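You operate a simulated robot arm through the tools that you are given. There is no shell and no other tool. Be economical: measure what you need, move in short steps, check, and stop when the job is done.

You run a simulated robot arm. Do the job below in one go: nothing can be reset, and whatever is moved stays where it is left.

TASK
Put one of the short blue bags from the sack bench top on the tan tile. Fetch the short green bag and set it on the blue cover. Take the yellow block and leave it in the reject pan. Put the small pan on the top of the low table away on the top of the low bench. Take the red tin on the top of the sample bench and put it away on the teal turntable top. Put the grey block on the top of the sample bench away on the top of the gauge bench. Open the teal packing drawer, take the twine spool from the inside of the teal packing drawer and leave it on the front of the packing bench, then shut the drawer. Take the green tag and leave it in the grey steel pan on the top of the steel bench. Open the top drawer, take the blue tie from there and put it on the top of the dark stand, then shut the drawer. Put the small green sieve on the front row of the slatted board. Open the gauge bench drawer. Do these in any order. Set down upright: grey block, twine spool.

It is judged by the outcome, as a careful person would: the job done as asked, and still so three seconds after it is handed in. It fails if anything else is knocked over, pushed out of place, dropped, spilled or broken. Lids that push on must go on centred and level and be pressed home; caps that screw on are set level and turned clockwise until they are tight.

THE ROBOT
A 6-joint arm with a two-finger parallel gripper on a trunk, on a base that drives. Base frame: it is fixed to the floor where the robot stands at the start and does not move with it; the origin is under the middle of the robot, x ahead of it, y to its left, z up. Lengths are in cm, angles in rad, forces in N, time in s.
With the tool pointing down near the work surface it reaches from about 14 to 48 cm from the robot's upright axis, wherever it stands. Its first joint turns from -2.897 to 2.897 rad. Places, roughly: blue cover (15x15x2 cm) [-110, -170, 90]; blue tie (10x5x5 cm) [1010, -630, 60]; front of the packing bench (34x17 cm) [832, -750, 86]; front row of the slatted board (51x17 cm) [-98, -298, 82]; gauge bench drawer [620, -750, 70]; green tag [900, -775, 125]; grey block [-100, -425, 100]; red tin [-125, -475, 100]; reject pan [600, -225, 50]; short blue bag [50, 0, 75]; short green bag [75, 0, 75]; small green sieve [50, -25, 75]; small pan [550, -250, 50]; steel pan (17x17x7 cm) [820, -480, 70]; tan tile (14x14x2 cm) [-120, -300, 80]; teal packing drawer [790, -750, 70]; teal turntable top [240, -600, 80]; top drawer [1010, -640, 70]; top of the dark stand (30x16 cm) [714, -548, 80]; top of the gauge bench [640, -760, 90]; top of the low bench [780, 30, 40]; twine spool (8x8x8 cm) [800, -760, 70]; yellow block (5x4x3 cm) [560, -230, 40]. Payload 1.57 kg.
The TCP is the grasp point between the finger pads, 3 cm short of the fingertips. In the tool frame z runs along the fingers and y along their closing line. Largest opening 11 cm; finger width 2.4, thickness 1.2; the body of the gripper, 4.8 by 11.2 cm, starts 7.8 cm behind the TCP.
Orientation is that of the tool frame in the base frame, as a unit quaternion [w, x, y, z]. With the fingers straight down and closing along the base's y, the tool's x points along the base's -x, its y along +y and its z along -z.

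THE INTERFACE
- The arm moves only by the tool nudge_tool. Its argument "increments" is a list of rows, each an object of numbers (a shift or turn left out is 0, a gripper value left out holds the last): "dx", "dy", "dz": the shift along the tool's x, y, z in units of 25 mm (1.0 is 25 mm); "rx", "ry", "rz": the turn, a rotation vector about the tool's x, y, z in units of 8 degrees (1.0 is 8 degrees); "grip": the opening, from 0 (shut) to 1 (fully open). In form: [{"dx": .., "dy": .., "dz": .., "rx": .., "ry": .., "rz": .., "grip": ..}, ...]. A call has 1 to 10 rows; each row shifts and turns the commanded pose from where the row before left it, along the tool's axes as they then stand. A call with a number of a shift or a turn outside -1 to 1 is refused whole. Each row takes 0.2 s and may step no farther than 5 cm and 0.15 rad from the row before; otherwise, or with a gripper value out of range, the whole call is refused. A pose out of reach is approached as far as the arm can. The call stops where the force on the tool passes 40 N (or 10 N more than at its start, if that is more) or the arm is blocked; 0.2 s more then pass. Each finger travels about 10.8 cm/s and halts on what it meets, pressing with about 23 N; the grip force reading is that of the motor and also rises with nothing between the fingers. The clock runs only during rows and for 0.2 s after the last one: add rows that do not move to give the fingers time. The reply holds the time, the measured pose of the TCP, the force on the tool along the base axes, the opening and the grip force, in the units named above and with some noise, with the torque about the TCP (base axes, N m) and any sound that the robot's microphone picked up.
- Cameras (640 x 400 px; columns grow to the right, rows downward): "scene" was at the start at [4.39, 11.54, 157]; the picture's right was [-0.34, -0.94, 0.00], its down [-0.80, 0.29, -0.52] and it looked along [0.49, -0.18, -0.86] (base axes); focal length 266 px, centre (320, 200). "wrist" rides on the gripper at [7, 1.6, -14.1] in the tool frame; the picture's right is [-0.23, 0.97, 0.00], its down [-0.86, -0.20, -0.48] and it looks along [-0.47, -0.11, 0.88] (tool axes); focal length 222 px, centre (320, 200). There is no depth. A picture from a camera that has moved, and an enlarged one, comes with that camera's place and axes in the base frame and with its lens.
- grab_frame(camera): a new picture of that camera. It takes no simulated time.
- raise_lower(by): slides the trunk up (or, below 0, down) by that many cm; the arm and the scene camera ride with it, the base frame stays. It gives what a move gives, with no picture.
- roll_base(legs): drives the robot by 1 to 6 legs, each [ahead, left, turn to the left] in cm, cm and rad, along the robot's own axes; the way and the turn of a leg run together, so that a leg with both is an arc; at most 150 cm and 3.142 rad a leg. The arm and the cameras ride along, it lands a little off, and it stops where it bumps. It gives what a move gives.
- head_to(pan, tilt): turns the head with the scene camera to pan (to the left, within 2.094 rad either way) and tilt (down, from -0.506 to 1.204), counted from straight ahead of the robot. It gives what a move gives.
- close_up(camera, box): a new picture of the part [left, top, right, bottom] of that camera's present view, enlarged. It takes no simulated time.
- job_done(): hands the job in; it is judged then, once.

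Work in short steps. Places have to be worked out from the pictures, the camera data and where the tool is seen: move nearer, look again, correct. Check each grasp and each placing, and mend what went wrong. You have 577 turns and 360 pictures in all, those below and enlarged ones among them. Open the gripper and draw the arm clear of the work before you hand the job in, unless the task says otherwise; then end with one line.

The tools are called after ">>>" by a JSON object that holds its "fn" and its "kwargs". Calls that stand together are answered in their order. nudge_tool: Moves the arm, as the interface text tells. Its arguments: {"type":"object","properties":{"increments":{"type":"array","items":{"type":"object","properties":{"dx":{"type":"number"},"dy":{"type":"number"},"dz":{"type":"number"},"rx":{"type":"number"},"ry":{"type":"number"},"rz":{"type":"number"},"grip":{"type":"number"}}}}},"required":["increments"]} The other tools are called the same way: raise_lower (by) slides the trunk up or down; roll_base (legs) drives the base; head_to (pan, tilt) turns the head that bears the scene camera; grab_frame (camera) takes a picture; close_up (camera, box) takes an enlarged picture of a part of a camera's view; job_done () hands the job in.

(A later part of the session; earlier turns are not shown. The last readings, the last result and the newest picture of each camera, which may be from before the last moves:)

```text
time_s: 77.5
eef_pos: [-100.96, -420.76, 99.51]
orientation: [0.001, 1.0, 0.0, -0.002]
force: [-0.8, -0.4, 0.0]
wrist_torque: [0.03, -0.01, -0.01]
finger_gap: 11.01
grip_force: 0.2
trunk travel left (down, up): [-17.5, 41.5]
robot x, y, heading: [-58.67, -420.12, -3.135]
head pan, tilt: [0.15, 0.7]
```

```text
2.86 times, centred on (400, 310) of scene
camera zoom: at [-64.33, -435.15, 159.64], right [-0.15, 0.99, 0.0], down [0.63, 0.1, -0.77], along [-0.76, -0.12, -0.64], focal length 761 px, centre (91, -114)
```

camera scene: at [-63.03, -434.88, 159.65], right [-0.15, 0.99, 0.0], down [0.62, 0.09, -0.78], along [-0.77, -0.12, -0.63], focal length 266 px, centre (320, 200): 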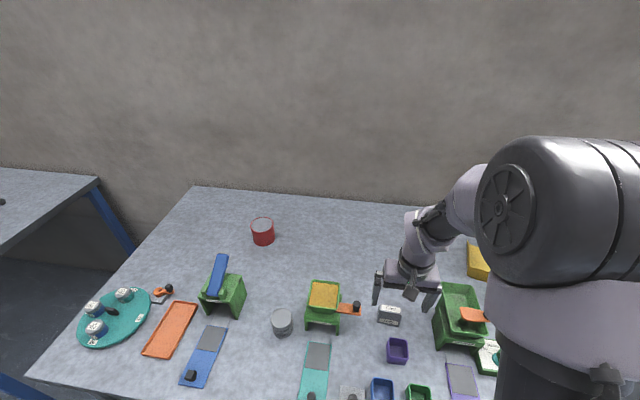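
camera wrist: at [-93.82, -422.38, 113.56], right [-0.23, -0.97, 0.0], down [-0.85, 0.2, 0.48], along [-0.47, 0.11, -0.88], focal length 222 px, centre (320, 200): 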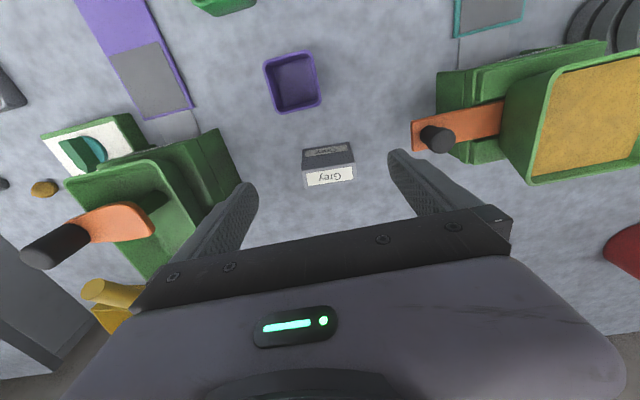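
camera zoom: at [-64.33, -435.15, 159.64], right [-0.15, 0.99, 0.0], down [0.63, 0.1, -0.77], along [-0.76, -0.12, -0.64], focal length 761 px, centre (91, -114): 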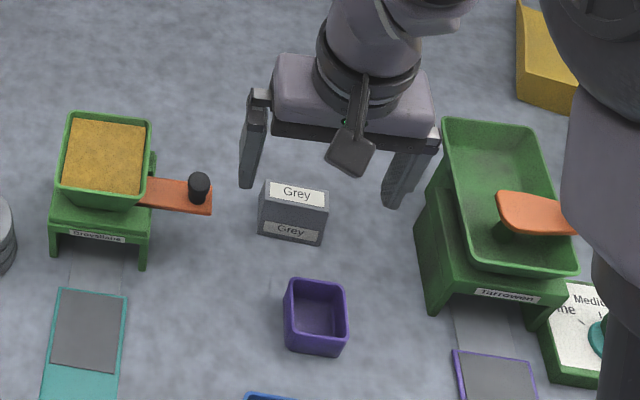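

Triangulating gives the block at ≈ (-101.7, -421.7), table top ≈ 88. Fine-aligning and lowering with a narrower opening.

>>> {"fn": "nudge_tool", "kwargs": {"increments": [{"dx": -0.3, "dy": 0.35, "grip": 0.85}, {}, {"dz": 1}, {"dz": 1}, {}]}}

>>> {"fn": "grab_frame", "kwargs": {"camera": "wrist"}}

>>> {"fn": "close_up", "kwargs": {"camera": "scene", "box": [320, 240, 480, 380]}}

```text
time_s: 78.7
eef_pos: [-101.59, -421.76, 94.5]
orientation: [0.0, 1.0, 0.0, -0.003]
force: [0.4, -0.5, -0.6]
wrist_torque: [-0.01, 0.0, 0.02]
finger_gap: 9.33
grip_force: 0.0
trunk travel left (down, up): [-17.5, 41.5]
robot x, y, heading: [-58.49, -420.21, -3.14]
head pan, tilt: [0.15, 0.7]
```

```text
323 pictures are left
camera wrist: at [-94.6, -423.32, 108.51], right [-0.23, -0.97, 0.0], down [-0.85, 0.2, 0.48], along [-0.47, 0.11, -0.88], focal length 222 px, centre (320, 200)
```

wrist: 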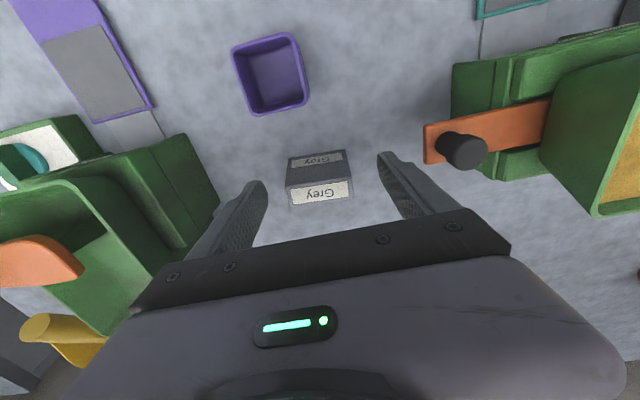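

```text
2.86 times, centred on (400, 310) of scene
camera zoom: at [-64.34, -435.21, 159.57], right [-0.15, 0.99, 0.0], down [0.63, 0.1, -0.77], along [-0.76, -0.12, -0.64], focal length 761 px, centre (91, -114)
```

zoom: 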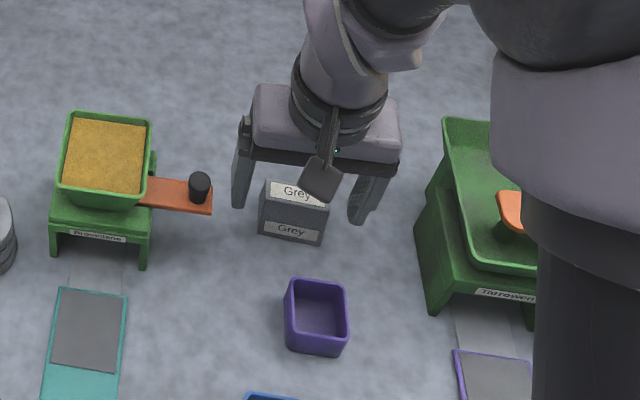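

>>> {"fn": "nudge_tool", "kwargs": {"increments": [{"dx": -0.15, "dz": 0.5}, {"dz": 0.5}, {"dz": 0.3}, {}]}}

>>> {"fn": "grab_frame", "kwargs": {"camera": "wrist"}}

>>> {"fn": "close_up", "kwargs": {"camera": "scene", "box": [320, 240, 480, 380]}}

```text
time_s: 79.7
eef_pos: [-102.02, -421.75, 91.08]
orientation: [0.0, 1.0, 0.0, -0.003]
force: [-0.6, 0.1, 0.0]
wrist_torque: [0.02, 0.02, 0.01]
finger_gap: 9.34
grip_force: 0.0
trunk travel left (down, up): [-17.5, 41.5]
robot x, y, heading: [-58.82, -420.07, -3.142]
head pan, tilt: [0.15, 0.7]
```

```text
321 pictures are left
camera wrist: at [-95.0, -423.3, 105.23], right [-0.23, -0.97, 0.0], down [-0.85, 0.2, 0.48], along [-0.47, 0.11, -0.88], focal length 222 px, centre (320, 200)
```

wrist: 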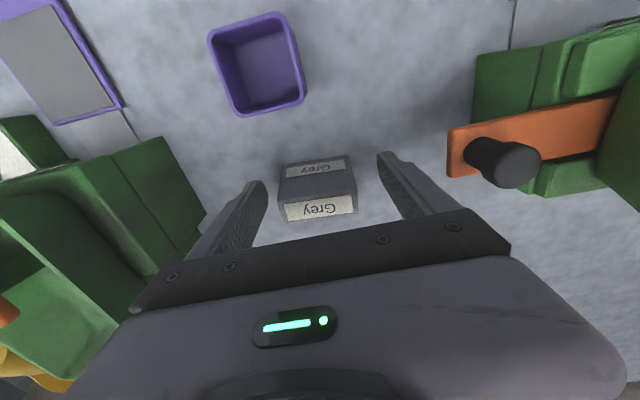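

```text
2.86 times, centred on (400, 310) of scene
camera zoom: at [-64.34, -435.21, 159.57], right [-0.15, 0.99, 0.0], down [0.63, 0.1, -0.77], along [-0.76, -0.12, -0.64], focal length 761 px, centre (91, -114)
```

zoom: 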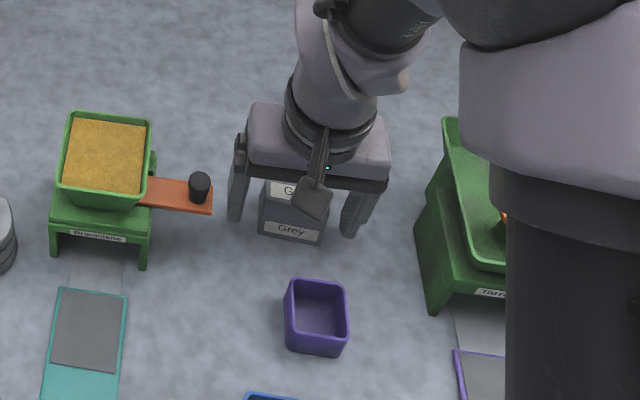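

Fingers straddle the block. Moving back a hair and closing, then lifting.

>>> {"fn": "nudge_tool", "kwargs": {"increments": [{"dx": 0.15}, {"grip": 0}, {}, {}, {}, {"dz": -1}, {"dz": -1}, {"dz": -1}]}}

>>> {"fn": "grab_frame", "kwargs": {"camera": "wrist"}}

>>> {"fn": "close_up", "kwargs": {"camera": "scene", "box": [320, 220, 480, 360]}}

```text
time_s: 81.5
eef_pos: [-101.64, -421.86, 98.7]
orientation: [-0.001, 1.0, 0.001, -0.003]
force: [0.3, 0.3, -0.9]
wrist_torque: [0.0, -0.03, -0.02]
finger_gap: 5.93
grip_force: 22.8
trunk travel left (down, up): [-17.5, 41.5]
robot x, y, heading: [-58.72, -420.14, -3.14]
head pan, tilt: [0.15, 0.7]
```

```text
319 pictures are left
camera wrist: at [-94.57, -423.38, 112.85], right [-0.23, -0.97, 0.0], down [-0.85, 0.2, 0.48], along [-0.47, 0.11, -0.88], focal length 222 px, centre (320, 200)
```

wrist: 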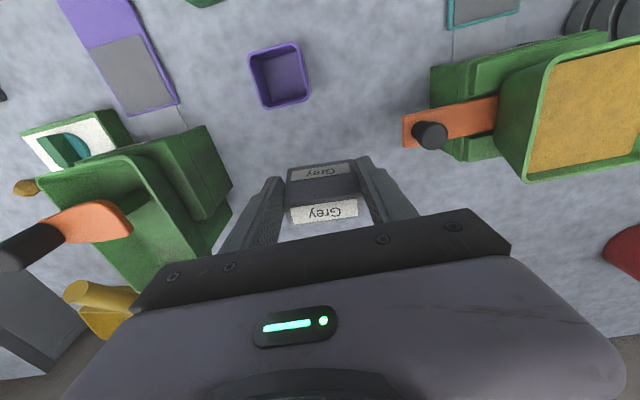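

```text
2.86 times, centred on (400, 290) of scene
camera zoom: at [-64.34, -435.21, 159.57], right [-0.15, 0.99, 0.0], down [0.63, 0.1, -0.77], along [-0.76, -0.12, -0.64], focal length 761 px, centre (91, -57)
```

zoom: 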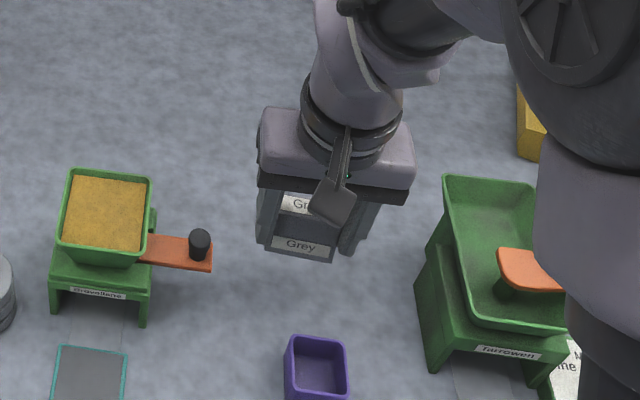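

Grasped. Lifting, backing off, and turning to survey the path to the gauge bench.

>>> {"fn": "nudge_tool", "kwargs": {"increments": [{"dz": -1}, {"dz": -1}, {"dz": -1}, {"dx": 1}, {"dx": 1}, {"dx": 1}, {"dx": 1}]}}

>>> {"fn": "roll_base", "kwargs": {"legs": [[-40, 0, 0], [0, 0, 2.0]]}}

>>> {"fn": "head_to", "kwargs": {"pan": 0.6, "tilt": 0.25}}

>>> {"fn": "grab_frame", "kwargs": {"camera": "scene"}}

```text
time_s: 83.1
eef_pos: [-91.57, -421.67, 106.17]
orientation: [0.0, 1.0, 0.0, -0.003]
force: [-0.6, 0.5, 0.2]
wrist_torque: [0.02, -0.01, 0.01]
finger_gap: 5.94
grip_force: 23.3
trunk travel left (down, up): [-17.5, 41.5]
robot x, y, heading: [-59.01, -420.29, -3.147]
head pan, tilt: [0.15, 0.7]
```

```text
time_s: 90.4
eef_pos: [-3.52, -449.8, 105.91]
orientation: [0.0, 0.546, 0.837, -0.001]
force: [0.4, 0.0, -0.4]
wrist_torque: [-0.01, 0.01, -0.04]
finger_gap: 5.95
grip_force: 23.3
trunk travel left (down, up): [-17.5, 41.5]
robot x, y, heading: [-18.06, -419.91, -1.156]
head pan, tilt: [0.15, 0.7]
```

```text
time_s: 91.3
eef_pos: [-3.56, -449.78, 105.85]
orientation: [0.0, 0.547, 0.837, 0.0]
force: [-1.0, 0.4, -0.5]
wrist_torque: [0.0, 0.0, -0.03]
finger_gap: 5.92
grip_force: 22.5
trunk travel left (down, up): [-17.5, 41.5]
robot x, y, heading: [-18.61, -419.61, -1.156]
head pan, tilt: [0.6, 0.25]
```

```text
317 pictures are left
camera scene: at [1.33, -417.59, 163.61], right [-0.53, -0.85, 0.0], down [-0.21, 0.13, -0.97], along [0.82, -0.51, -0.25], focal length 266 px, centre (320, 200)
```

scene: 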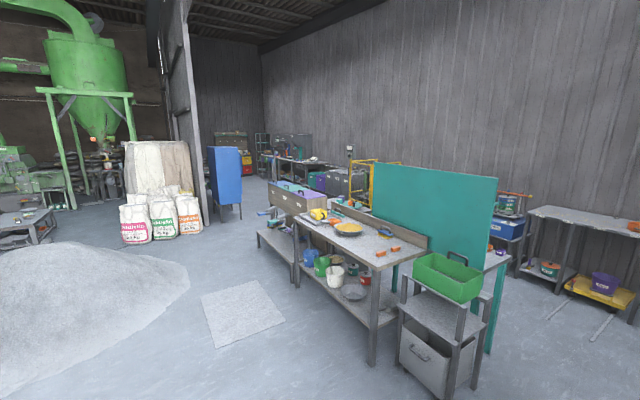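

Path plan: along y≈-482 between the heap and the island benches. Driving to x≈280 and looking again.

>>> {"fn": "roll_base", "kwargs": {"legs": [[0, 0, 1.156], [0, -63, 0], [150, 0, 0], [150, 0, 0]]}}

>>> {"fn": "head_to", "kwargs": {"pan": -0.3, "tilt": 0.25}}

>>> {"fn": "grab_frame", "kwargs": {"camera": "scene"}}

>>> {"fn": "head_to", "kwargs": {"pan": -1.3, "tilt": 0.5}}

>>> {"fn": "grab_frame", "kwargs": {"camera": "scene"}}

```text
time_s: 111.9
eef_pos: [317.67, -481.7, 105.83]
orientation: [0.0, -0.005, 1.0, 0.001]
force: [-0.2, 0.0, -0.9]
wrist_torque: [0.02, -0.02, -0.03]
finger_gap: 5.9
grip_force: 22.9
trunk travel left (down, up): [-17.5, 41.5]
robot x, y, heading: [284.11, -484.35, 0.01]
head pan, tilt: [0.6, 0.25]
```

```text
time_s: 113.1
eef_pos: [317.68, -481.78, 105.93]
orientation: [0.0, -0.005, 1.0, 0.0]
force: [0.3, 0.4, -1.1]
wrist_torque: [0.0, -0.02, 0.0]
finger_gap: 5.9
grip_force: 23.2
trunk travel left (down, up): [-17.5, 41.5]
robot x, y, heading: [284.1, -483.85, 0.008]
head pan, tilt: [-0.3, 0.25]
```

```text
316 pictures are left
camera scene: at [291.04, -472.78, 163.62], right [-0.29, -0.96, 0.0], down [-0.24, 0.07, -0.97], along [0.93, -0.28, -0.25], focal length 266 px, centre (320, 200)
```

scene: 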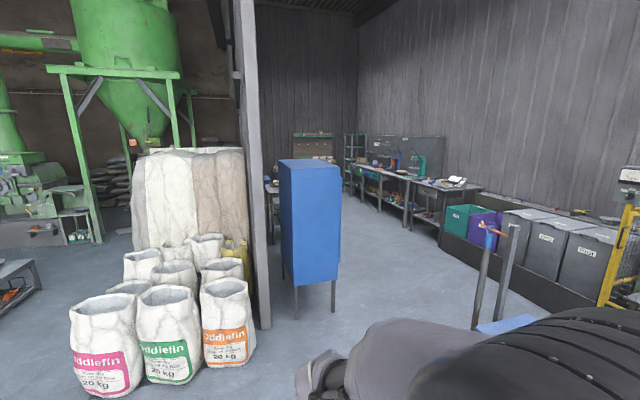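

```text
time_s: 114.4
eef_pos: [317.55, -481.83, 105.88]
orientation: [0.0, -0.004, 1.0, 0.0]
force: [0.2, 0.3, -0.4]
wrist_torque: [-0.01, 0.02, 0.02]
finger_gap: 5.91
grip_force: 23.0
trunk travel left (down, up): [-17.5, 41.5]
robot x, y, heading: [284.03, -484.08, 0.009]
head pan, tilt: [-1.3, 0.499]
```

```text
315 pictures are left
camera scene: at [284.61, -478.85, 161.31], right [-0.96, -0.28, 0.0], down [-0.13, 0.46, -0.88], along [0.24, -0.84, -0.48], focal length 266 px, centre (320, 200)
```

scene: 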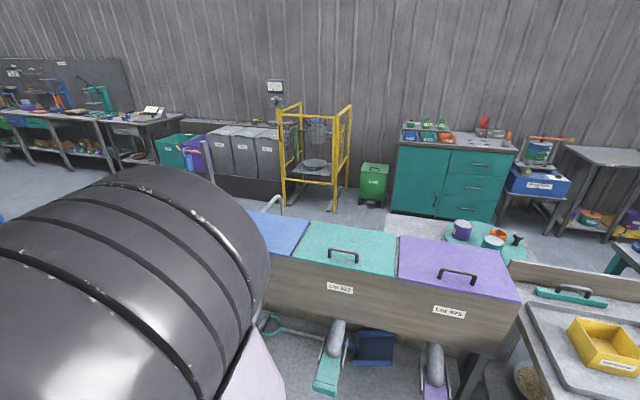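

>>> {"fn": "roll_base", "kwargs": {"legs": [[150, 0, -0.01], [0, 0, -1.57], [150, 0, 0]]}}

>>> {"fn": "head_to", "kwargs": {"pan": 1.0, "tilt": 0.35}}

>>> {"fn": "grab_frame", "kwargs": {"camera": "scene"}}

```text
time_s: 121.3
eef_pos: [463.48, -481.46, 105.86]
orientation: [0.0, -0.002, 1.0, 0.0]
force: [-0.3, -1.2, 0.5]
wrist_torque: [-0.03, 0.01, 0.02]
finger_gap: 5.91
grip_force: 22.8
trunk travel left (down, up): [-17.5, 41.5]
robot x, y, heading: [429.94, -483.37, 0.004]
head pan, tilt: [-1.3, 0.499]
stopped in leg 1: the robot was blocked; the commanded pose is now the measured one
```

```text
time_s: 123.4
eef_pos: [463.46, -481.29, 105.86]
orientation: [0.0, -0.001, 1.0, -0.001]
force: [-0.6, -0.1, -1.0]
wrist_torque: [0.05, 0.0, 0.02]
finger_gap: 5.9
grip_force: 23.2
trunk travel left (down, up): [-17.5, 41.5]
robot x, y, heading: [430.13, -483.11, 0.003]
head pan, tilt: [1.0, 0.351]
```

```text
314 pictures are left
camera scene: at [433.1, -461.58, 162.67], right [0.84, -0.54, 0.0], down [-0.19, -0.29, -0.94], along [0.51, 0.79, -0.34], focal length 266 px, centre (320, 200)
```

scene: 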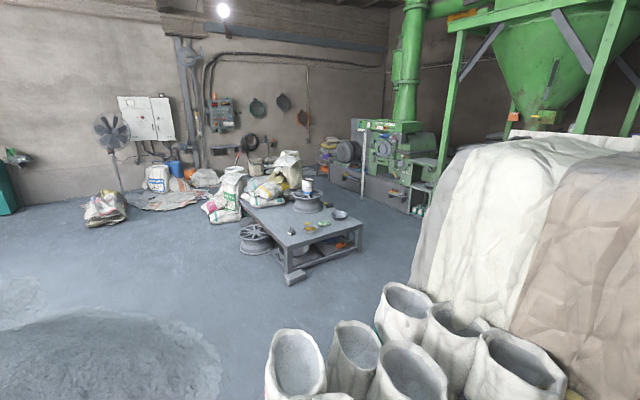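

It touched a sack and stopped; the sacks still stand. Backing 6 cm, and turning toward the wall corridor.

>>> {"fn": "roll_base", "kwargs": {"legs": [[-6, 0, 0], [0, 0, -1.574], [150, 0, 0]]}}

>>> {"fn": "head_to", "kwargs": {"pan": 1.0, "tilt": 0.35}}

>>> {"fn": "grab_frame", "kwargs": {"camera": "scene"}}

```text
time_s: 135.2
eef_pos: [426.18, -666.98, 105.91]
orientation: [0.001, 0.706, 0.708, -0.001]
force: [0.0, -0.8, -0.6]
wrist_torque: [0.03, -0.01, -0.05]
finger_gap: 5.88
grip_force: 22.4
trunk travel left (down, up): [-17.5, 41.5]
robot x, y, heading: [424.29, -633.78, -1.57]
head pan, tilt: [1.0, 0.351]
```

```text
time_s: 135.8
eef_pos: [426.24, -666.91, 105.89]
orientation: [0.0, 0.706, 0.708, 0.0]
force: [-0.3, 0.7, -0.6]
wrist_torque: [-0.01, 0.0, 0.01]
finger_gap: 5.9
grip_force: 22.7
trunk travel left (down, up): [-17.5, 41.5]
robot x, y, heading: [424.09, -633.3, -1.569]
head pan, tilt: [1.0, 0.351]
```

```text
313 pictures are left
camera scene: at [446.06, -636.6, 162.67], right [-0.54, -0.84, 0.0], down [-0.29, 0.18, -0.94], along [0.79, -0.51, -0.34], focal length 266 px, centre (320, 200)
```

scene: 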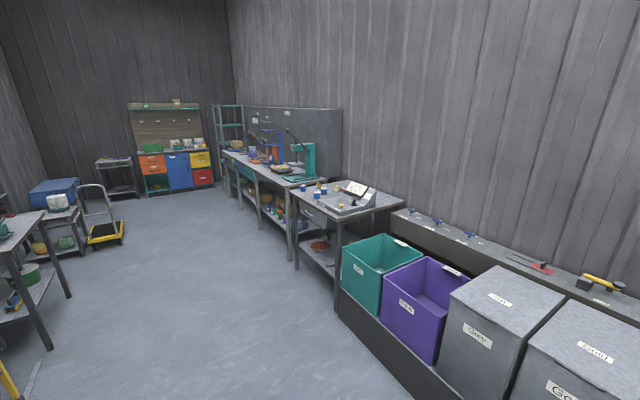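

Gauge bench spans x≈590–660, front edge y≈-745. Driving to face it.

>>> {"fn": "roll_base", "kwargs": {"legs": [[0, 100, 0], [20, 100, 0]]}}

>>> {"fn": "head_to", "kwargs": {"pan": 0.0, "tilt": 0.6}}

>>> {"fn": "grab_frame", "kwargs": {"camera": "scene"}}

```text
time_s: 145.9
eef_pos: [626.61, -687.25, 105.89]
orientation: [0.0, 0.708, 0.706, 0.0]
force: [-0.3, -0.8, -0.4]
wrist_torque: [0.0, 0.0, -0.02]
finger_gap: 5.89
grip_force: 23.0
trunk travel left (down, up): [-17.5, 41.5]
robot x, y, heading: [624.71, -653.63, -1.572]
head pan, tilt: [1.0, 0.351]
```

```text
time_s: 147.2
eef_pos: [626.59, -687.31, 105.89]
orientation: [0.0, 0.708, 0.706, 0.0]
force: [-0.1, -0.1, 0.1]
wrist_torque: [0.04, 0.0, 0.0]
finger_gap: 5.9
grip_force: 23.0
trunk travel left (down, up): [-17.5, 41.5]
robot x, y, heading: [624.82, -653.84, -1.572]
head pan, tilt: [0.0, 0.6]
```

```text
312 pictures are left
camera scene: at [638.82, -660.84, 160.4], right [-1.0, 0.0, 0.0], down [0.0, 0.56, -0.83], along [0.0, -0.83, -0.56], focal length 266 px, centre (320, 200)
```

scene: 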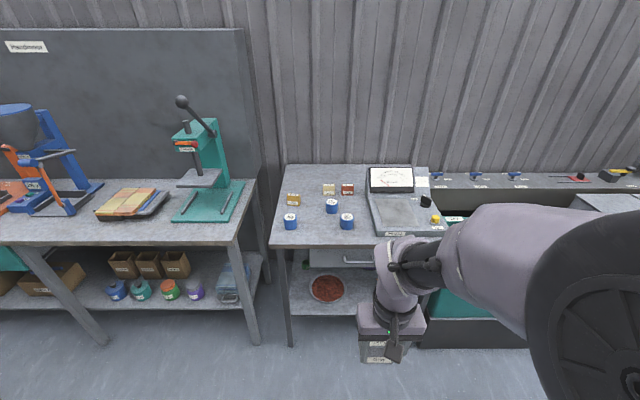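

Free spot on the bench top at about (640, -746), between the weights. Driving closer and left.

>>> {"fn": "roll_base", "kwargs": {"legs": [[46, 13.4, 0]]}}

>>> {"fn": "head_to", "kwargs": {"pan": 0.0, "tilt": 0.85}}

>>> {"fn": "grab_frame", "kwargs": {"camera": "scene"}}

>>> {"fn": "grab_frame", "kwargs": {"camera": "wrist"}}

```text
time_s: 150.1
eef_pos: [639.93, -733.66, 105.94]
orientation: [0.0, 0.707, 0.707, -0.001]
force: [-1.0, -0.5, -0.5]
wrist_torque: [0.04, 0.03, 0.02]
finger_gap: 5.91
grip_force: 23.1
trunk travel left (down, up): [-17.5, 41.5]
robot x, y, heading: [638.0, -700.31, -1.569]
head pan, tilt: [0.0, 0.6]
```

```text
time_s: 150.8
eef_pos: [640.11, -733.67, 106.04]
orientation: [0.0, 0.707, 0.707, 0.0]
force: [-0.2, 0.0, -0.7]
wrist_torque: [0.03, 0.02, -0.02]
finger_gap: 5.91
grip_force: 23.0
trunk travel left (down, up): [-17.5, 41.5]
robot x, y, heading: [638.17, -699.83, -1.571]
head pan, tilt: [0.0, 0.85]
```

```text
311 pictures are left
camera scene: at [652.1, -706.18, 158.31], right [-1.0, 0.0, 0.0], down [0.0, 0.75, -0.66], along [0.0, -0.66, -0.75], focal length 266 px, centre (320, 200)
```

scene: 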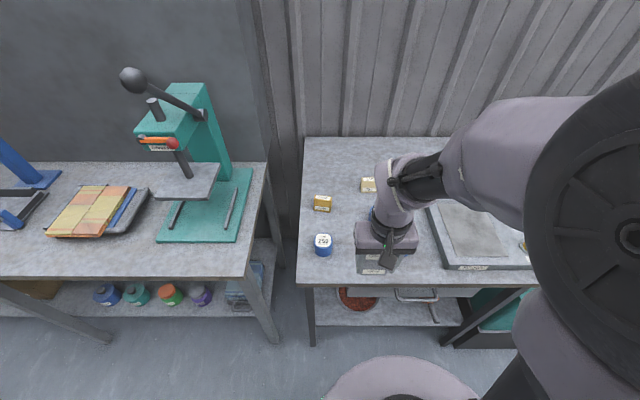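

```text
310 pictures are left
camera wrist: at [641.66, -726.65, 120.07], right [0.97, -0.23, 0.0], down [-0.2, -0.86, 0.48], along [-0.11, -0.47, -0.88], focal length 222 px, centre (320, 200)
```

wrist: 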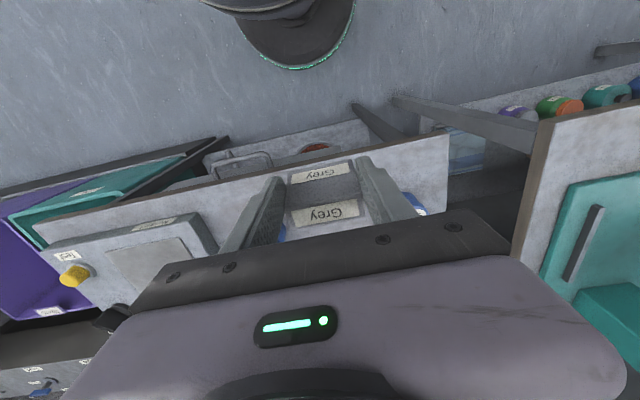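

>>> {"fn": "nudge_tool", "kwargs": {"increments": [{"dx": -1}, {"dx": -1}, {"dx": -1}, {"dx": -1}, {"dx": -0.5}, {"dz": 1}, {"dz": 1}, {"dz": 1}, {}]}}

>>> {"fn": "grab_frame", "kwargs": {"camera": "wrist"}}

>>> {"fn": "close_up", "kwargs": {"camera": "scene", "box": [290, 150, 490, 310]}}

```text
time_s: 152.8
eef_pos: [640.07, -744.75, 98.45]
orientation: [0.0, 0.706, 0.708, 0.0]
force: [0.2, -0.4, 0.2]
wrist_torque: [0.02, 0.02, 0.0]
finger_gap: 5.91
grip_force: 22.9
trunk travel left (down, up): [-17.5, 41.5]
robot x, y, heading: [638.43, -700.15, -1.569]
head pan, tilt: [0.0, 0.85]
```

```text
309 pictures are left
camera wrist: at [641.69, -737.81, 112.58], right [0.97, -0.23, 0.0], down [-0.2, -0.86, 0.48], along [-0.11, -0.47, -0.88], focal length 222 px, centre (320, 200)
```

wrist: 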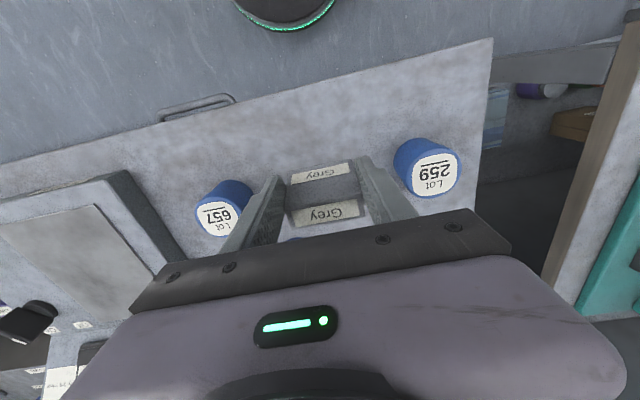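

```text
2.50 times, centred on (390, 230) of scene
camera zoom: at [652.1, -706.17, 158.31], right [-1.0, 0.0, 0.0], down [0.0, 0.75, -0.66], along [0.0, -0.66, -0.75], focal length 666 px, centre (145, 125)
```

zoom: 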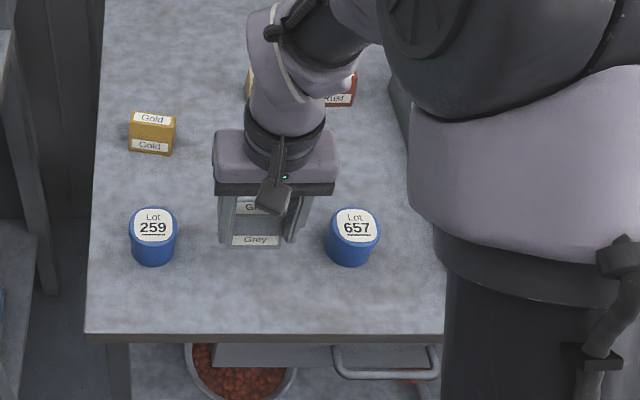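

>>> {"fn": "nudge_tool", "kwargs": {"increments": [{"dx": 0.6}, {"dz": 1}, {"dz": 0.6}, {"dz": 0.4}, {}]}}

>>> {"fn": "nudge_tool", "kwargs": {"increments": [{"dz": 0.3}, {"dz": 0.2}, {}]}}

>>> {"fn": "close_up", "kwargs": {"camera": "scene", "box": [290, 150, 490, 310]}}

```text
time_s: 154.0
eef_pos: [640.06, -743.42, 93.48]
orientation: [0.0, 0.706, 0.708, -0.001]
force: [0.2, -0.3, -0.7]
wrist_torque: [-0.01, -0.02, 0.01]
finger_gap: 5.89
grip_force: 22.9
trunk travel left (down, up): [-17.5, 41.5]
robot x, y, heading: [637.84, -700.17, -1.569]
head pan, tilt: [0.0, 0.85]
```

```text
time_s: 154.8
eef_pos: [639.97, -743.42, 92.15]
orientation: [0.0, 0.706, 0.708, 0.001]
force: [-0.3, -0.6, -1.4]
wrist_torque: [0.02, -0.02, 0.0]
finger_gap: 5.9
grip_force: 22.8
trunk travel left (down, up): [-17.5, 41.5]
robot x, y, heading: [637.95, -700.14, -1.569]
head pan, tilt: [0.0, 0.85]
```

```text
2.50 times, centred on (390, 230) of scene
camera zoom: at [652.1, -706.18, 158.31], right [-1.0, 0.0, 0.0], down [0.0, 0.75, -0.66], along [0.0, -0.66, -0.75], focal length 666 px, centre (145, 125)
```

zoom: 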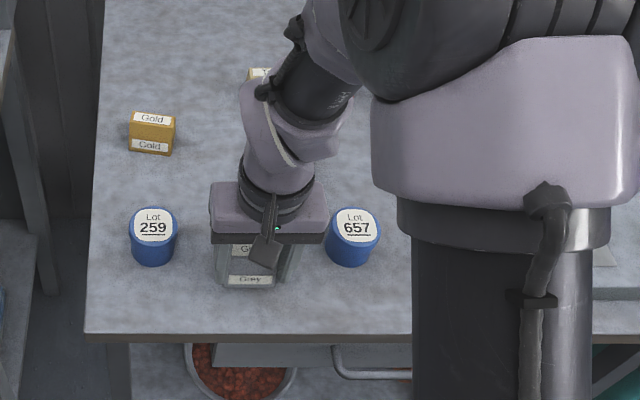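

>>> {"fn": "nudge_tool", "kwargs": {"increments": [{"dz": 0.2}, {}]}}

>>> {"fn": "nudge_tool", "kwargs": {"increments": [{"dz": 0.15}, {}]}}

>>> {"fn": "nudge_tool", "kwargs": {"increments": [{"dz": 0.15}, {}]}}

```text
time_s: 155.4
eef_pos: [639.94, -743.47, 91.65]
orientation: [0.0, 0.706, 0.708, 0.001]
force: [0.2, -0.1, -1.3]
wrist_torque: [-0.05, -0.01, 0.0]
finger_gap: 5.91
grip_force: 22.4
trunk travel left (down, up): [-17.5, 41.5]
robot x, y, heading: [638.2, -700.39, -1.573]
head pan, tilt: [0.0, 0.85]
```

```text
time_s: 156.0
eef_pos: [639.89, -743.35, 91.34]
orientation: [0.0, 0.706, 0.708, 0.0]
force: [0.4, 0.0, -1.0]
wrist_torque: [0.01, -0.01, 0.0]
finger_gap: 5.9
grip_force: 23.3
trunk travel left (down, up): [-17.5, 41.5]
robot x, y, heading: [638.42, -700.23, -1.566]
head pan, tilt: [0.0, 0.85]
```

```text
time_s: 156.6
eef_pos: [639.98, -743.28, 91.16]
orientation: [0.001, 0.707, 0.707, -0.001]
force: [1.1, 0.1, 26.7]
wrist_torque: [-0.33, -0.08, -0.01]
finger_gap: 5.94
grip_force: 23.5
trunk travel left (down, up): [-17.5, 41.5]
robot x, y, heading: [638.11, -700.37, -1.57]
head pan, tilt: [0.0, 0.85]
```

Contact at 91.2: the block stands on the bench. Opening only partway, then rising.

>>> {"fn": "nudge_tool", "kwargs": {"increments": [{"dz": -0.05}, {"grip": 0.68}, {}, {}, {"dz": -1}, {"dz": -1}, {"dz": -1}, {"dz": -1}, {"dz": -1}]}}

>>> {"fn": "close_up", "kwargs": {"camera": "scene", "box": [290, 150, 490, 310]}}

>>> {"fn": "grab_frame", "kwargs": {"camera": "wrist"}}

```text
time_s: 158.6
eef_pos: [639.98, -743.34, 103.65]
orientation: [0.0, 0.707, 0.707, 0.0]
force: [0.4, -0.2, -0.7]
wrist_torque: [0.03, 0.04, -0.01]
finger_gap: 7.5
grip_force: 0.1
trunk travel left (down, up): [-17.5, 41.5]
robot x, y, heading: [638.17, -700.26, -1.569]
head pan, tilt: [0.0, 0.85]
```

```text
2.50 times, centred on (390, 230) of scene
camera zoom: at [652.1, -706.14, 158.31], right [-1.0, 0.0, 0.0], down [0.0, 0.75, -0.66], along [0.0, -0.66, -0.75], focal length 666 px, centre (145, 125)
```

zoom: 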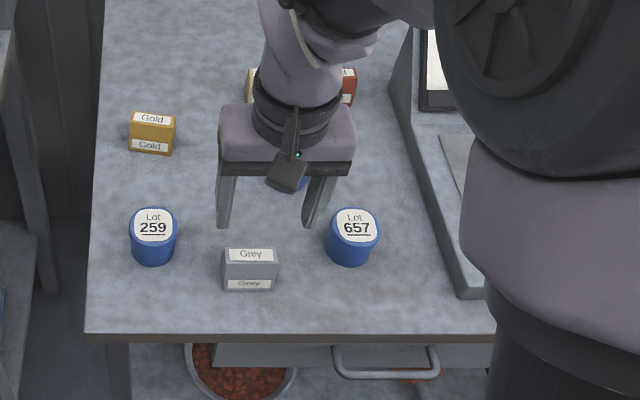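

```text
305 pictures are left
camera wrist: at [641.64, -736.32, 117.69], right [0.97, -0.23, 0.0], down [-0.2, -0.86, 0.48], along [-0.11, -0.47, -0.88], focal length 222 px, centre (320, 200)
```

wrist: 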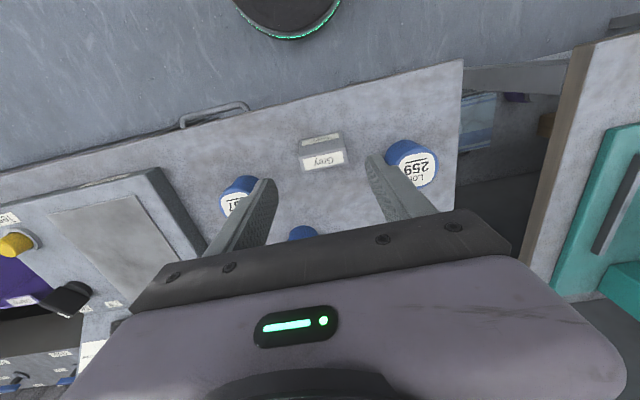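

Grey block stands upright on the gauge bench. Now its drawer: handle bar ≈ (624, -736.5, 80). I'll back off, then roll and pitch the gripper to point forward with vertical closing.

>>> {"fn": "roll_base", "kwargs": {"legs": [[-25, 0, 0], [0, -14, 0]]}}

>>> {"fn": "nudge_tool", "kwargs": {"increments": [{"rz": 1}, {"rz": 1}, {"rz": 1}, {"rz": 1}, {"rz": 1}, {"rz": 1}, {"rz": 1}, {"rz": 1}, {"rz": 1}, {"rz": 1}]}}

>>> {"fn": "nudge_tool", "kwargs": {"increments": [{"rz": 1}, {"rz": 0.25}, {"rx": -1}, {"rx": -1}, {"rx": -1}, {"rx": -1}, {"rx": -1}, {"rx": -1}]}}

>>> {"fn": "nudge_tool", "kwargs": {"increments": [{"rx": -1}, {"rx": -1}, {"rx": -1}, {"rx": -1}, {"rx": -1}, {"rx": -0.25}, {}]}}

>>> {"fn": "grab_frame", "kwargs": {"camera": "scene"}}

>>> {"fn": "grab_frame", "kwargs": {"camera": "wrist"}}

```text
time_s: 161.4
eef_pos: [625.97, -718.64, 103.4]
orientation: [0.0, 0.708, 0.707, 0.0]
force: [0.0, 0.2, -0.6]
wrist_torque: [0.0, -0.03, 0.01]
finger_gap: 7.51
grip_force: 0.2
trunk travel left (down, up): [-17.5, 41.5]
robot x, y, heading: [624.43, -675.39, -1.57]
head pan, tilt: [0.0, 0.85]
```

```text
time_s: 163.6
eef_pos: [625.92, -718.39, 103.47]
orientation: [0.0, 0.996, 0.085, -0.001]
force: [0.2, -0.3, 0.2]
wrist_torque: [0.0, 0.03, 0.03]
finger_gap: 7.48
grip_force: 0.0
trunk travel left (down, up): [-17.5, 41.5]
robot x, y, heading: [624.25, -675.16, -1.576]
head pan, tilt: [0.0, 0.85]
```

```text
time_s: 165.4
eef_pos: [626.8, -720.6, 103.81]
orientation: [0.364, 0.931, 0.001, 0.009]
force: [-1.0, -0.4, -0.1]
wrist_torque: [-0.02, 0.0, 0.03]
finger_gap: 7.46
grip_force: 0.0
out of reach, approached as far as the arm can: row 6, 8
trunk travel left (down, up): [-17.5, 41.5]
robot x, y, heading: [624.15, -675.25, -1.577]
head pan, tilt: [0.0, 0.85]
```

```text
time_s: 167.0
eef_pos: [627.16, -726.07, 103.55]
orientation: [0.675, 0.738, -0.004, 0.01]
force: [0.2, 0.5, 0.3]
wrist_torque: [-0.04, 0.02, 0.01]
finger_gap: 7.5
grip_force: 0.0
out of reach, approached as far as the arm can: row 1, 2, 3
trunk travel left (down, up): [-17.5, 41.5]
robot x, y, heading: [624.17, -675.08, -1.567]
head pan, tilt: [0.0, 0.85]
```

```text
304 pictures are left
camera scene: at [638.23, -681.35, 158.31], right [-1.0, 0.0, 0.0], down [0.0, 0.75, -0.66], along [0.0, -0.66, -0.75], focal length 266 px, centre (320, 200)
```

scene: 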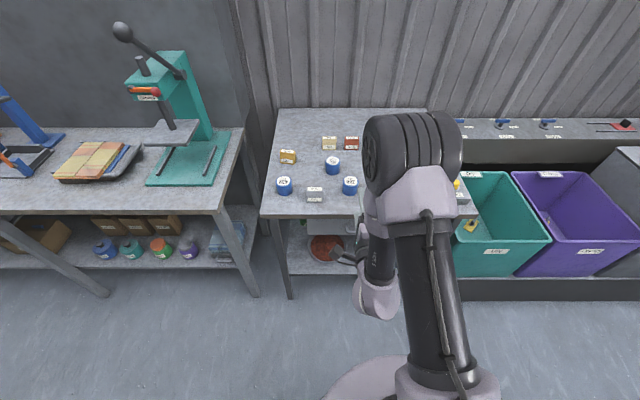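

```text
303 pictures are left
camera wrist: at [634.08, -712.05, 106.58], right [-0.24, -0.09, 0.97], down [-0.86, 0.49, -0.17], along [-0.45, -0.87, -0.19], focal length 222 px, centre (320, 200)
```

wrist: 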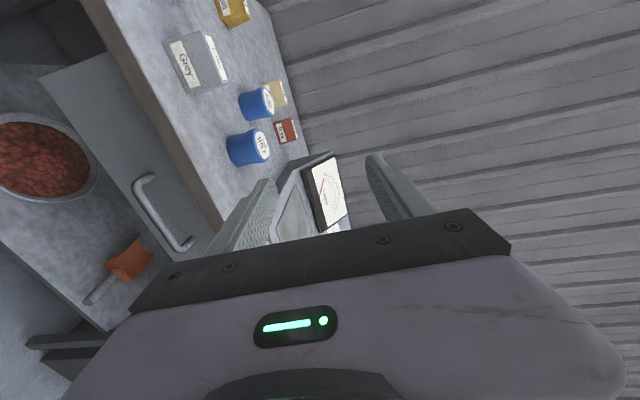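

Pose nearly horizontal. Handle bar measured at ≈ (624, -735.2, 80). Closing to ~5 cm opening and lowering in front of it.

>>> {"fn": "nudge_tool", "kwargs": {"increments": [{"dy": -1, "grip": 0.45}, {"dy": -1}, {"dy": -1}, {"dy": -1}, {"dy": -1}, {"dy": -1}, {"dy": -1}, {"dy": -1}, {}]}}

>>> {"fn": "grab_frame", "kwargs": {"camera": "wrist"}}

```text
time_s: 169.0
eef_pos: [627.62, -724.4, 83.71]
orientation: [0.675, 0.737, -0.004, 0.01]
force: [-0.5, 0.6, -0.1]
wrist_torque: [0.0, -0.01, -0.02]
finger_gap: 4.97
grip_force: 0.2
trunk travel left (down, up): [-17.5, 41.5]
robot x, y, heading: [624.41, -675.65, -1.574]
head pan, tilt: [0.0, 0.85]
```

```text
302 pictures are left
camera wrist: at [634.46, -710.37, 86.62], right [-0.24, -0.09, 0.97], down [-0.86, 0.49, -0.17], along [-0.45, -0.87, -0.19], focal length 222 px, centre (320, 200)
```

wrist: 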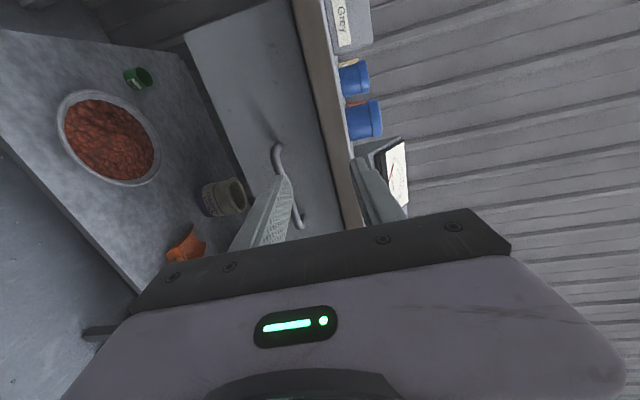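

Refined handle estimate ≈ (623.3, -737, 77). Levelling the pitch and aligning in front.

>>> {"fn": "nudge_tool", "kwargs": {"increments": [{"rx": 0.62, "dx": -0.8}, {"dx": -0.8, "dy": -0.9}, {"dy": -0.9}, {"dy": -0.85}, {}]}}

>>> {"fn": "grab_frame", "kwargs": {"camera": "wrist"}}

>>> {"fn": "grab_frame", "kwargs": {"camera": "scene"}}

```text
time_s: 170.2
eef_pos: [623.77, -723.14, 77.09]
orientation: [0.643, 0.766, -0.003, 0.01]
force: [-0.3, -0.1, -0.2]
wrist_torque: [-0.01, -0.02, 0.02]
finger_gap: 4.94
grip_force: 0.0
trunk travel left (down, up): [-17.5, 41.5]
robot x, y, heading: [624.19, -675.0, -1.575]
head pan, tilt: [0.0, 0.85]
```

```text
301 pictures are left
camera wrist: at [630.55, -709.45, 81.22], right [-0.24, -0.17, 0.95], down [-0.86, 0.5, -0.13], along [-0.45, -0.85, -0.27], focal length 222 px, centre (320, 200)
```

wrist: 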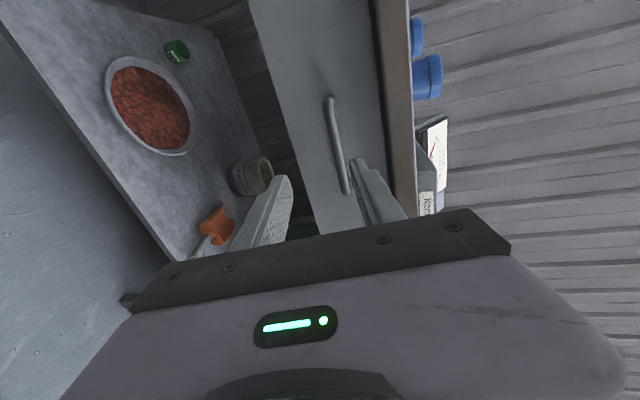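

```text
300 pictures are left
camera scene: at [638.23, -681.35, 158.31], right [-1.0, 0.0, 0.0], down [0.0, 0.75, -0.66], along [0.0, -0.66, -0.75], focal length 266 px, centre (320, 200)
```

scene: 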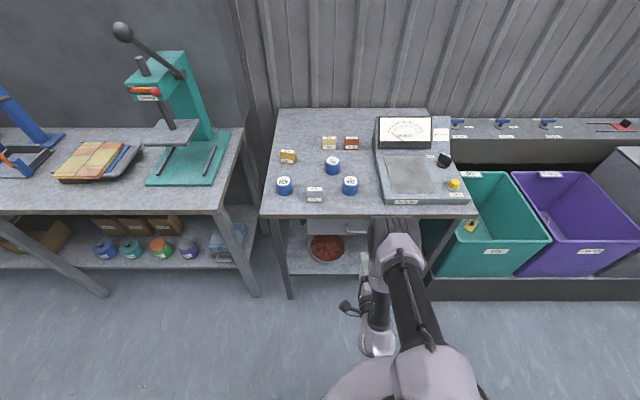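

Pitch correction went the wrong way; fixing it and re-centering at z≈77, then advancing.

>>> {"fn": "nudge_tool", "kwargs": {"increments": [{"rx": -0.65}, {"rx": -0.6}, {}]}}

>>> {"fn": "grab_frame", "kwargs": {"camera": "wrist"}}

```text
time_s: 171.0
eef_pos: [623.76, -723.37, 76.92]
orientation: [0.706, 0.709, -0.003, 0.01]
force: [0.0, 0.9, -0.2]
wrist_torque: [0.01, -0.03, 0.0]
finger_gap: 4.95
grip_force: 0.2
trunk travel left (down, up): [-17.5, 41.5]
robot x, y, heading: [624.17, -674.96, -1.571]
head pan, tilt: [0.0, 0.85]
```

```text
299 pictures are left
camera wrist: at [630.54, -709.21, 78.75], right [-0.25, 0.0, 0.97], down [-0.86, 0.47, -0.21], along [-0.46, -0.88, -0.12], focal length 222 px, centre (320, 200)
```

wrist: 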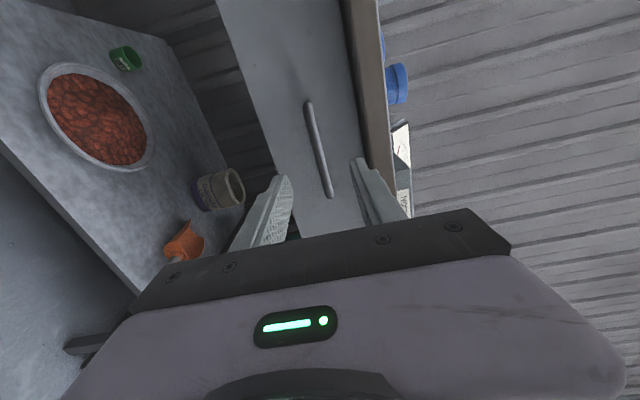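

Bar is in line (z≈76.8). Advancing and gripping it.

>>> {"fn": "nudge_tool", "kwargs": {"increments": [{"dz": 1}, {"dz": 1}, {"dz": 1}, {"dz": 1}, {"dz": 0.8}, {}]}}

>>> {"fn": "grab_frame", "kwargs": {"camera": "wrist"}}

```text
time_s: 172.4
eef_pos: [623.78, -735.2, 77.05]
orientation: [0.707, 0.707, -0.003, 0.01]
force: [0.5, 0.0, -0.9]
wrist_torque: [-0.01, -0.01, -0.01]
finger_gap: 4.94
grip_force: 0.1
trunk travel left (down, up): [-17.5, 41.5]
robot x, y, heading: [624.5, -675.33, -1.575]
head pan, tilt: [0.0, 0.85]
```

```text
298 pictures are left
camera wrist: at [630.64, -720.96, 78.83], right [-0.24, 0.0, 0.97], down [-0.86, 0.47, -0.21], along [-0.46, -0.88, -0.12], focal length 222 px, centre (320, 200)
```

wrist: 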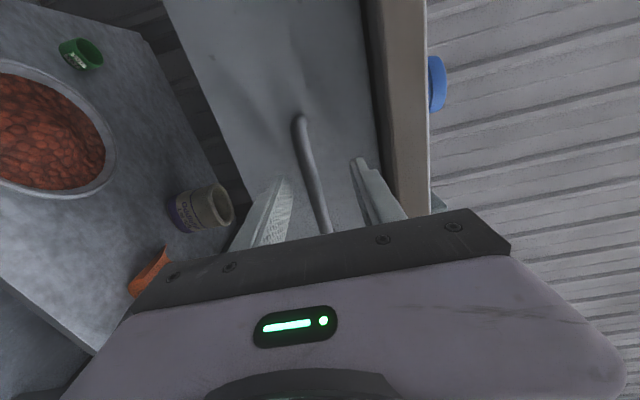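

>>> {"fn": "nudge_tool", "kwargs": {"increments": [{"dz": 0.4}, {"grip": 0}, {}, {}, {}, {}]}}

>>> {"fn": "grab_frame", "kwargs": {"camera": "wrist"}}

```text
time_s: 173.2
eef_pos: [623.89, -735.83, 76.46]
orientation: [0.701, 0.713, -0.004, 0.01]
force: [0.4, 2.7, -19.3]
wrist_torque: [0.15, 0.65, -0.02]
finger_gap: 1.2
grip_force: 29.0
trunk travel left (down, up): [-17.5, 41.5]
robot x, y, heading: [624.59, -675.62, -1.575]
head pan, tilt: [0.0, 0.85]
stopped in row 4: the force on the tool passed its limit at 42 N (the readings are from after the stop); the commanded pose is now the measured one
```

```text
297 pictures are left
camera wrist: at [630.67, -721.68, 78.5], right [-0.25, -0.02, 0.97], down [-0.85, 0.48, -0.21], along [-0.46, -0.88, -0.13], focal length 222 px, centre (320, 200)
```

wrist: 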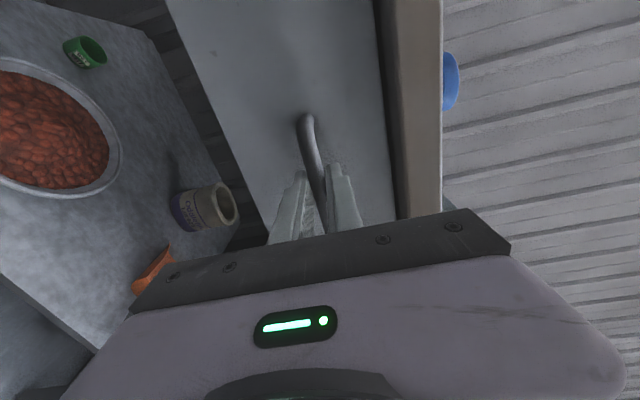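

Bar gripped (gap 1.2 cm). Pulling straight back.

>>> {"fn": "nudge_tool", "kwargs": {"increments": [{"dz": -0.6, "grip": 0}, {"dz": -0.6}, {"dz": -0.6}, {"dz": -0.6}, {}]}}

>>> {"fn": "grab_frame", "kwargs": {"camera": "wrist"}}

```text
time_s: 174.3
eef_pos: [623.79, -729.78, 76.5]
orientation: [0.701, 0.713, -0.004, 0.01]
force: [1.6, 2.6, -16.8]
wrist_torque: [0.16, 0.74, -0.03]
finger_gap: 1.23
grip_force: 29.6
trunk travel left (down, up): [-17.5, 41.5]
robot x, y, heading: [624.2, -675.37, -1.572]
head pan, tilt: [0.0, 0.85]
stopped in row 5: the force on the tool passed its limit at 42 N (the readings are from after the stop); the commanded pose is now the measured one
```

```text
296 pictures are left
camera wrist: at [630.66, -715.62, 78.52], right [-0.25, -0.02, 0.97], down [-0.85, 0.47, -0.21], along [-0.46, -0.88, -0.13], focal length 222 px, centre (320, 200)
```

wrist: 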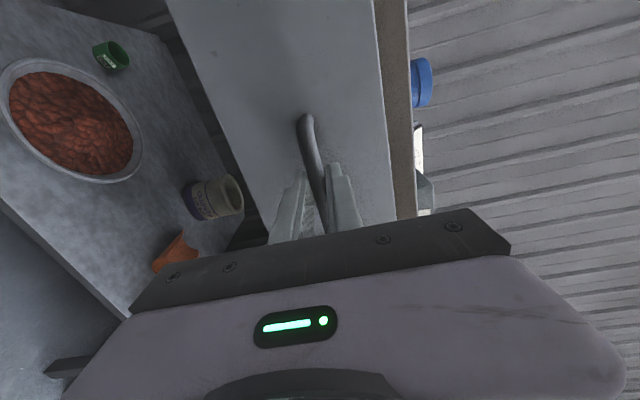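

Drawer is coming. Relieving the vertical load slightly and pulling on.

>>> {"fn": "nudge_tool", "kwargs": {"increments": [{"dy": -0.15}, {"dz": -0.7}, {"dz": -0.7}, {"dz": -0.7}, {"dz": -0.7}, {}]}}

>>> {"fn": "nudge_tool", "kwargs": {"increments": [{"dz": -0.7}, {"dz": -0.7}, {"dz": -0.7}, {"dz": -0.7}, {}]}}

```text
time_s: 175.5
eef_pos: [623.87, -723.73, 76.43]
orientation: [0.703, 0.711, -0.002, 0.01]
force: [1.1, 2.0, 10.6]
wrist_torque: [-0.08, 0.76, 0.04]
finger_gap: 1.17
grip_force: 29.7
trunk travel left (down, up): [-17.5, 41.5]
robot x, y, heading: [624.45, -675.31, -1.577]
head pan, tilt: [0.0, 0.85]
stopped in row 5: the force on the tool passed its limit at 43 N (the readings are from after the stop); the commanded pose is now the measured one
```

```text
time_s: 175.9
eef_pos: [623.75, -723.1, 76.58]
orientation: [0.706, 0.708, 0.0, 0.011]
force: [0.4, -2.2, 25.7]
wrist_torque: [-0.15, 0.77, 0.14]
finger_gap: 1.21
grip_force: 29.1
out of reach, approached as far as the arm can: row 1, 2
trunk travel left (down, up): [-17.5, 41.5]
robot x, y, heading: [624.33, -675.08, -1.572]
head pan, tilt: [0.0, 0.85]
stopped in row 2: the force on the tool passed its limit at 51 N (the readings are from after the stop); the commanded pose is now the measured one
```

Arm can't retract further; using the base to pull the rest.

>>> {"fn": "roll_base", "kwargs": {"legs": [[-8, 0, 0]]}}

>>> {"fn": "grab_frame", "kwargs": {"camera": "scene"}}

```text
time_s: 176.7
eef_pos: [623.74, -722.9, 76.51]
orientation: [0.707, 0.707, 0.0, 0.011]
force: [-0.8, 0.1, 1.1]
wrist_torque: [0.0, 0.76, -0.02]
finger_gap: 1.18
grip_force: 28.9
trunk travel left (down, up): [-17.5, 41.5]
robot x, y, heading: [624.26, -674.78, -1.567]
head pan, tilt: [0.0, 0.85]
stopped in leg 1: the force on the tool passed its limit at 46 N (the readings are from after the stop); the commanded pose is now the measured one
```

```text
295 pictures are left
camera scene: at [638.29, -680.89, 158.3], right [-1.0, 0.0, 0.0], down [0.0, 0.75, -0.66], along [0.0, -0.66, -0.75], focal length 266 px, centre (320, 200)
```

scene: 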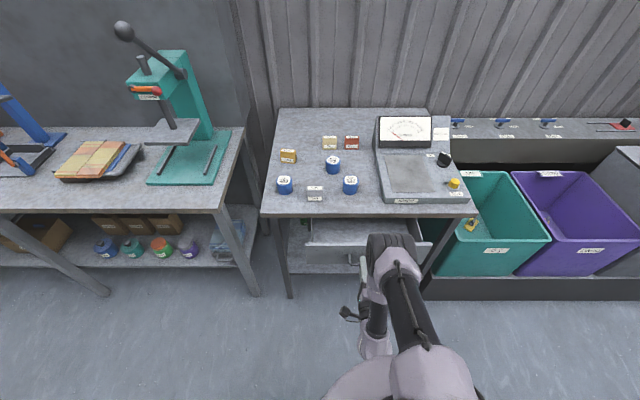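

>>> {"fn": "roll_base", "kwargs": {"legs": [[-4, 0, 0]]}}

>>> {"fn": "close_up", "kwargs": {"camera": "scene", "box": [260, 180, 480, 320]}}

```text
time_s: 177.6
eef_pos: [623.77, -718.85, 76.5]
orientation: [0.707, 0.707, 0.0, 0.011]
force: [-1.3, 0.3, -1.3]
wrist_torque: [-0.01, 0.72, -0.05]
finger_gap: 1.19
grip_force: 28.3
trunk travel left (down, up): [-17.5, 41.5]
robot x, y, heading: [624.38, -670.93, -1.57]
head pan, tilt: [0.0, 0.85]
```

```text
2.86 times, centred on (370, 250) of scene
camera zoom: at [638.27, -676.93, 158.31], right [-1.0, 0.0, 0.0], down [0.0, 0.75, -0.66], along [0.0, -0.66, -0.75], focal length 761 px, centre (177, 57)
```

zoom: 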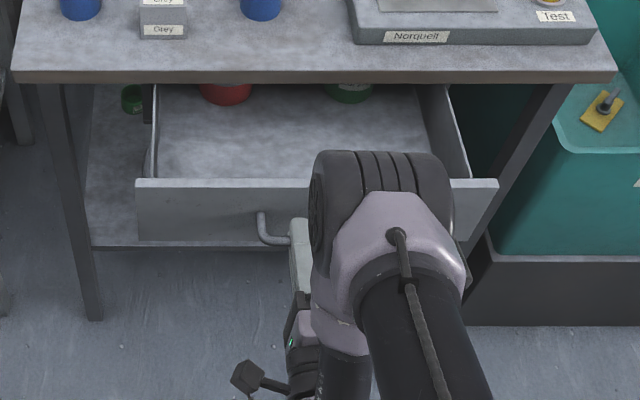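

Still moving. Continuing with the base until it ends.

>>> {"fn": "roll_base", "kwargs": {"legs": [[-6, 0, 0]]}}

>>> {"fn": "roll_base", "kwargs": {"legs": [[-6, 0, 0]]}}

>>> {"fn": "close_up", "kwargs": {"camera": "scene", "box": [260, 180, 480, 320]}}

```text
time_s: 178.5
eef_pos: [623.75, -712.88, 76.44]
orientation: [0.707, 0.707, 0.0, 0.011]
force: [-3.0, 1.1, -0.2]
wrist_torque: [-0.02, 0.73, -0.1]
finger_gap: 1.18
grip_force: 29.0
trunk travel left (down, up): [-17.5, 41.5]
robot x, y, heading: [623.94, -665.36, -1.572]
head pan, tilt: [0.0, 0.85]
```

```text
time_s: 179.5
eef_pos: [623.86, -707.87, 76.52]
orientation: [0.708, 0.706, 0.001, 0.011]
force: [0.4, -4.0, -3.3]
wrist_torque: [0.01, 0.74, 0.02]
finger_gap: 1.22
grip_force: 29.2
trunk travel left (down, up): [-17.5, 41.5]
robot x, y, heading: [624.34, -659.54, -1.569]
head pan, tilt: [0.0, 0.85]
stopped in leg 1: the force on the tool passed its limit at 117 N (the readings are from after the stop); the commanded pose is now the measured one
```

```text
2.86 times, centred on (370, 250) of scene
camera zoom: at [638.29, -665.85, 158.31], right [-1.0, 0.0, 0.0], down [0.0, 0.75, -0.66], along [0.0, -0.66, -0.75], focal length 761 px, centre (177, 57)
```

zoom: 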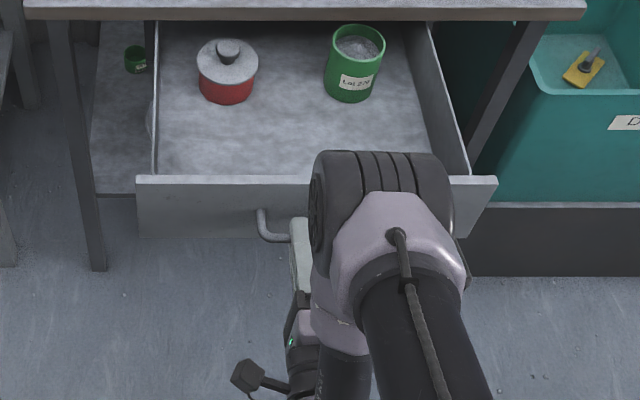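

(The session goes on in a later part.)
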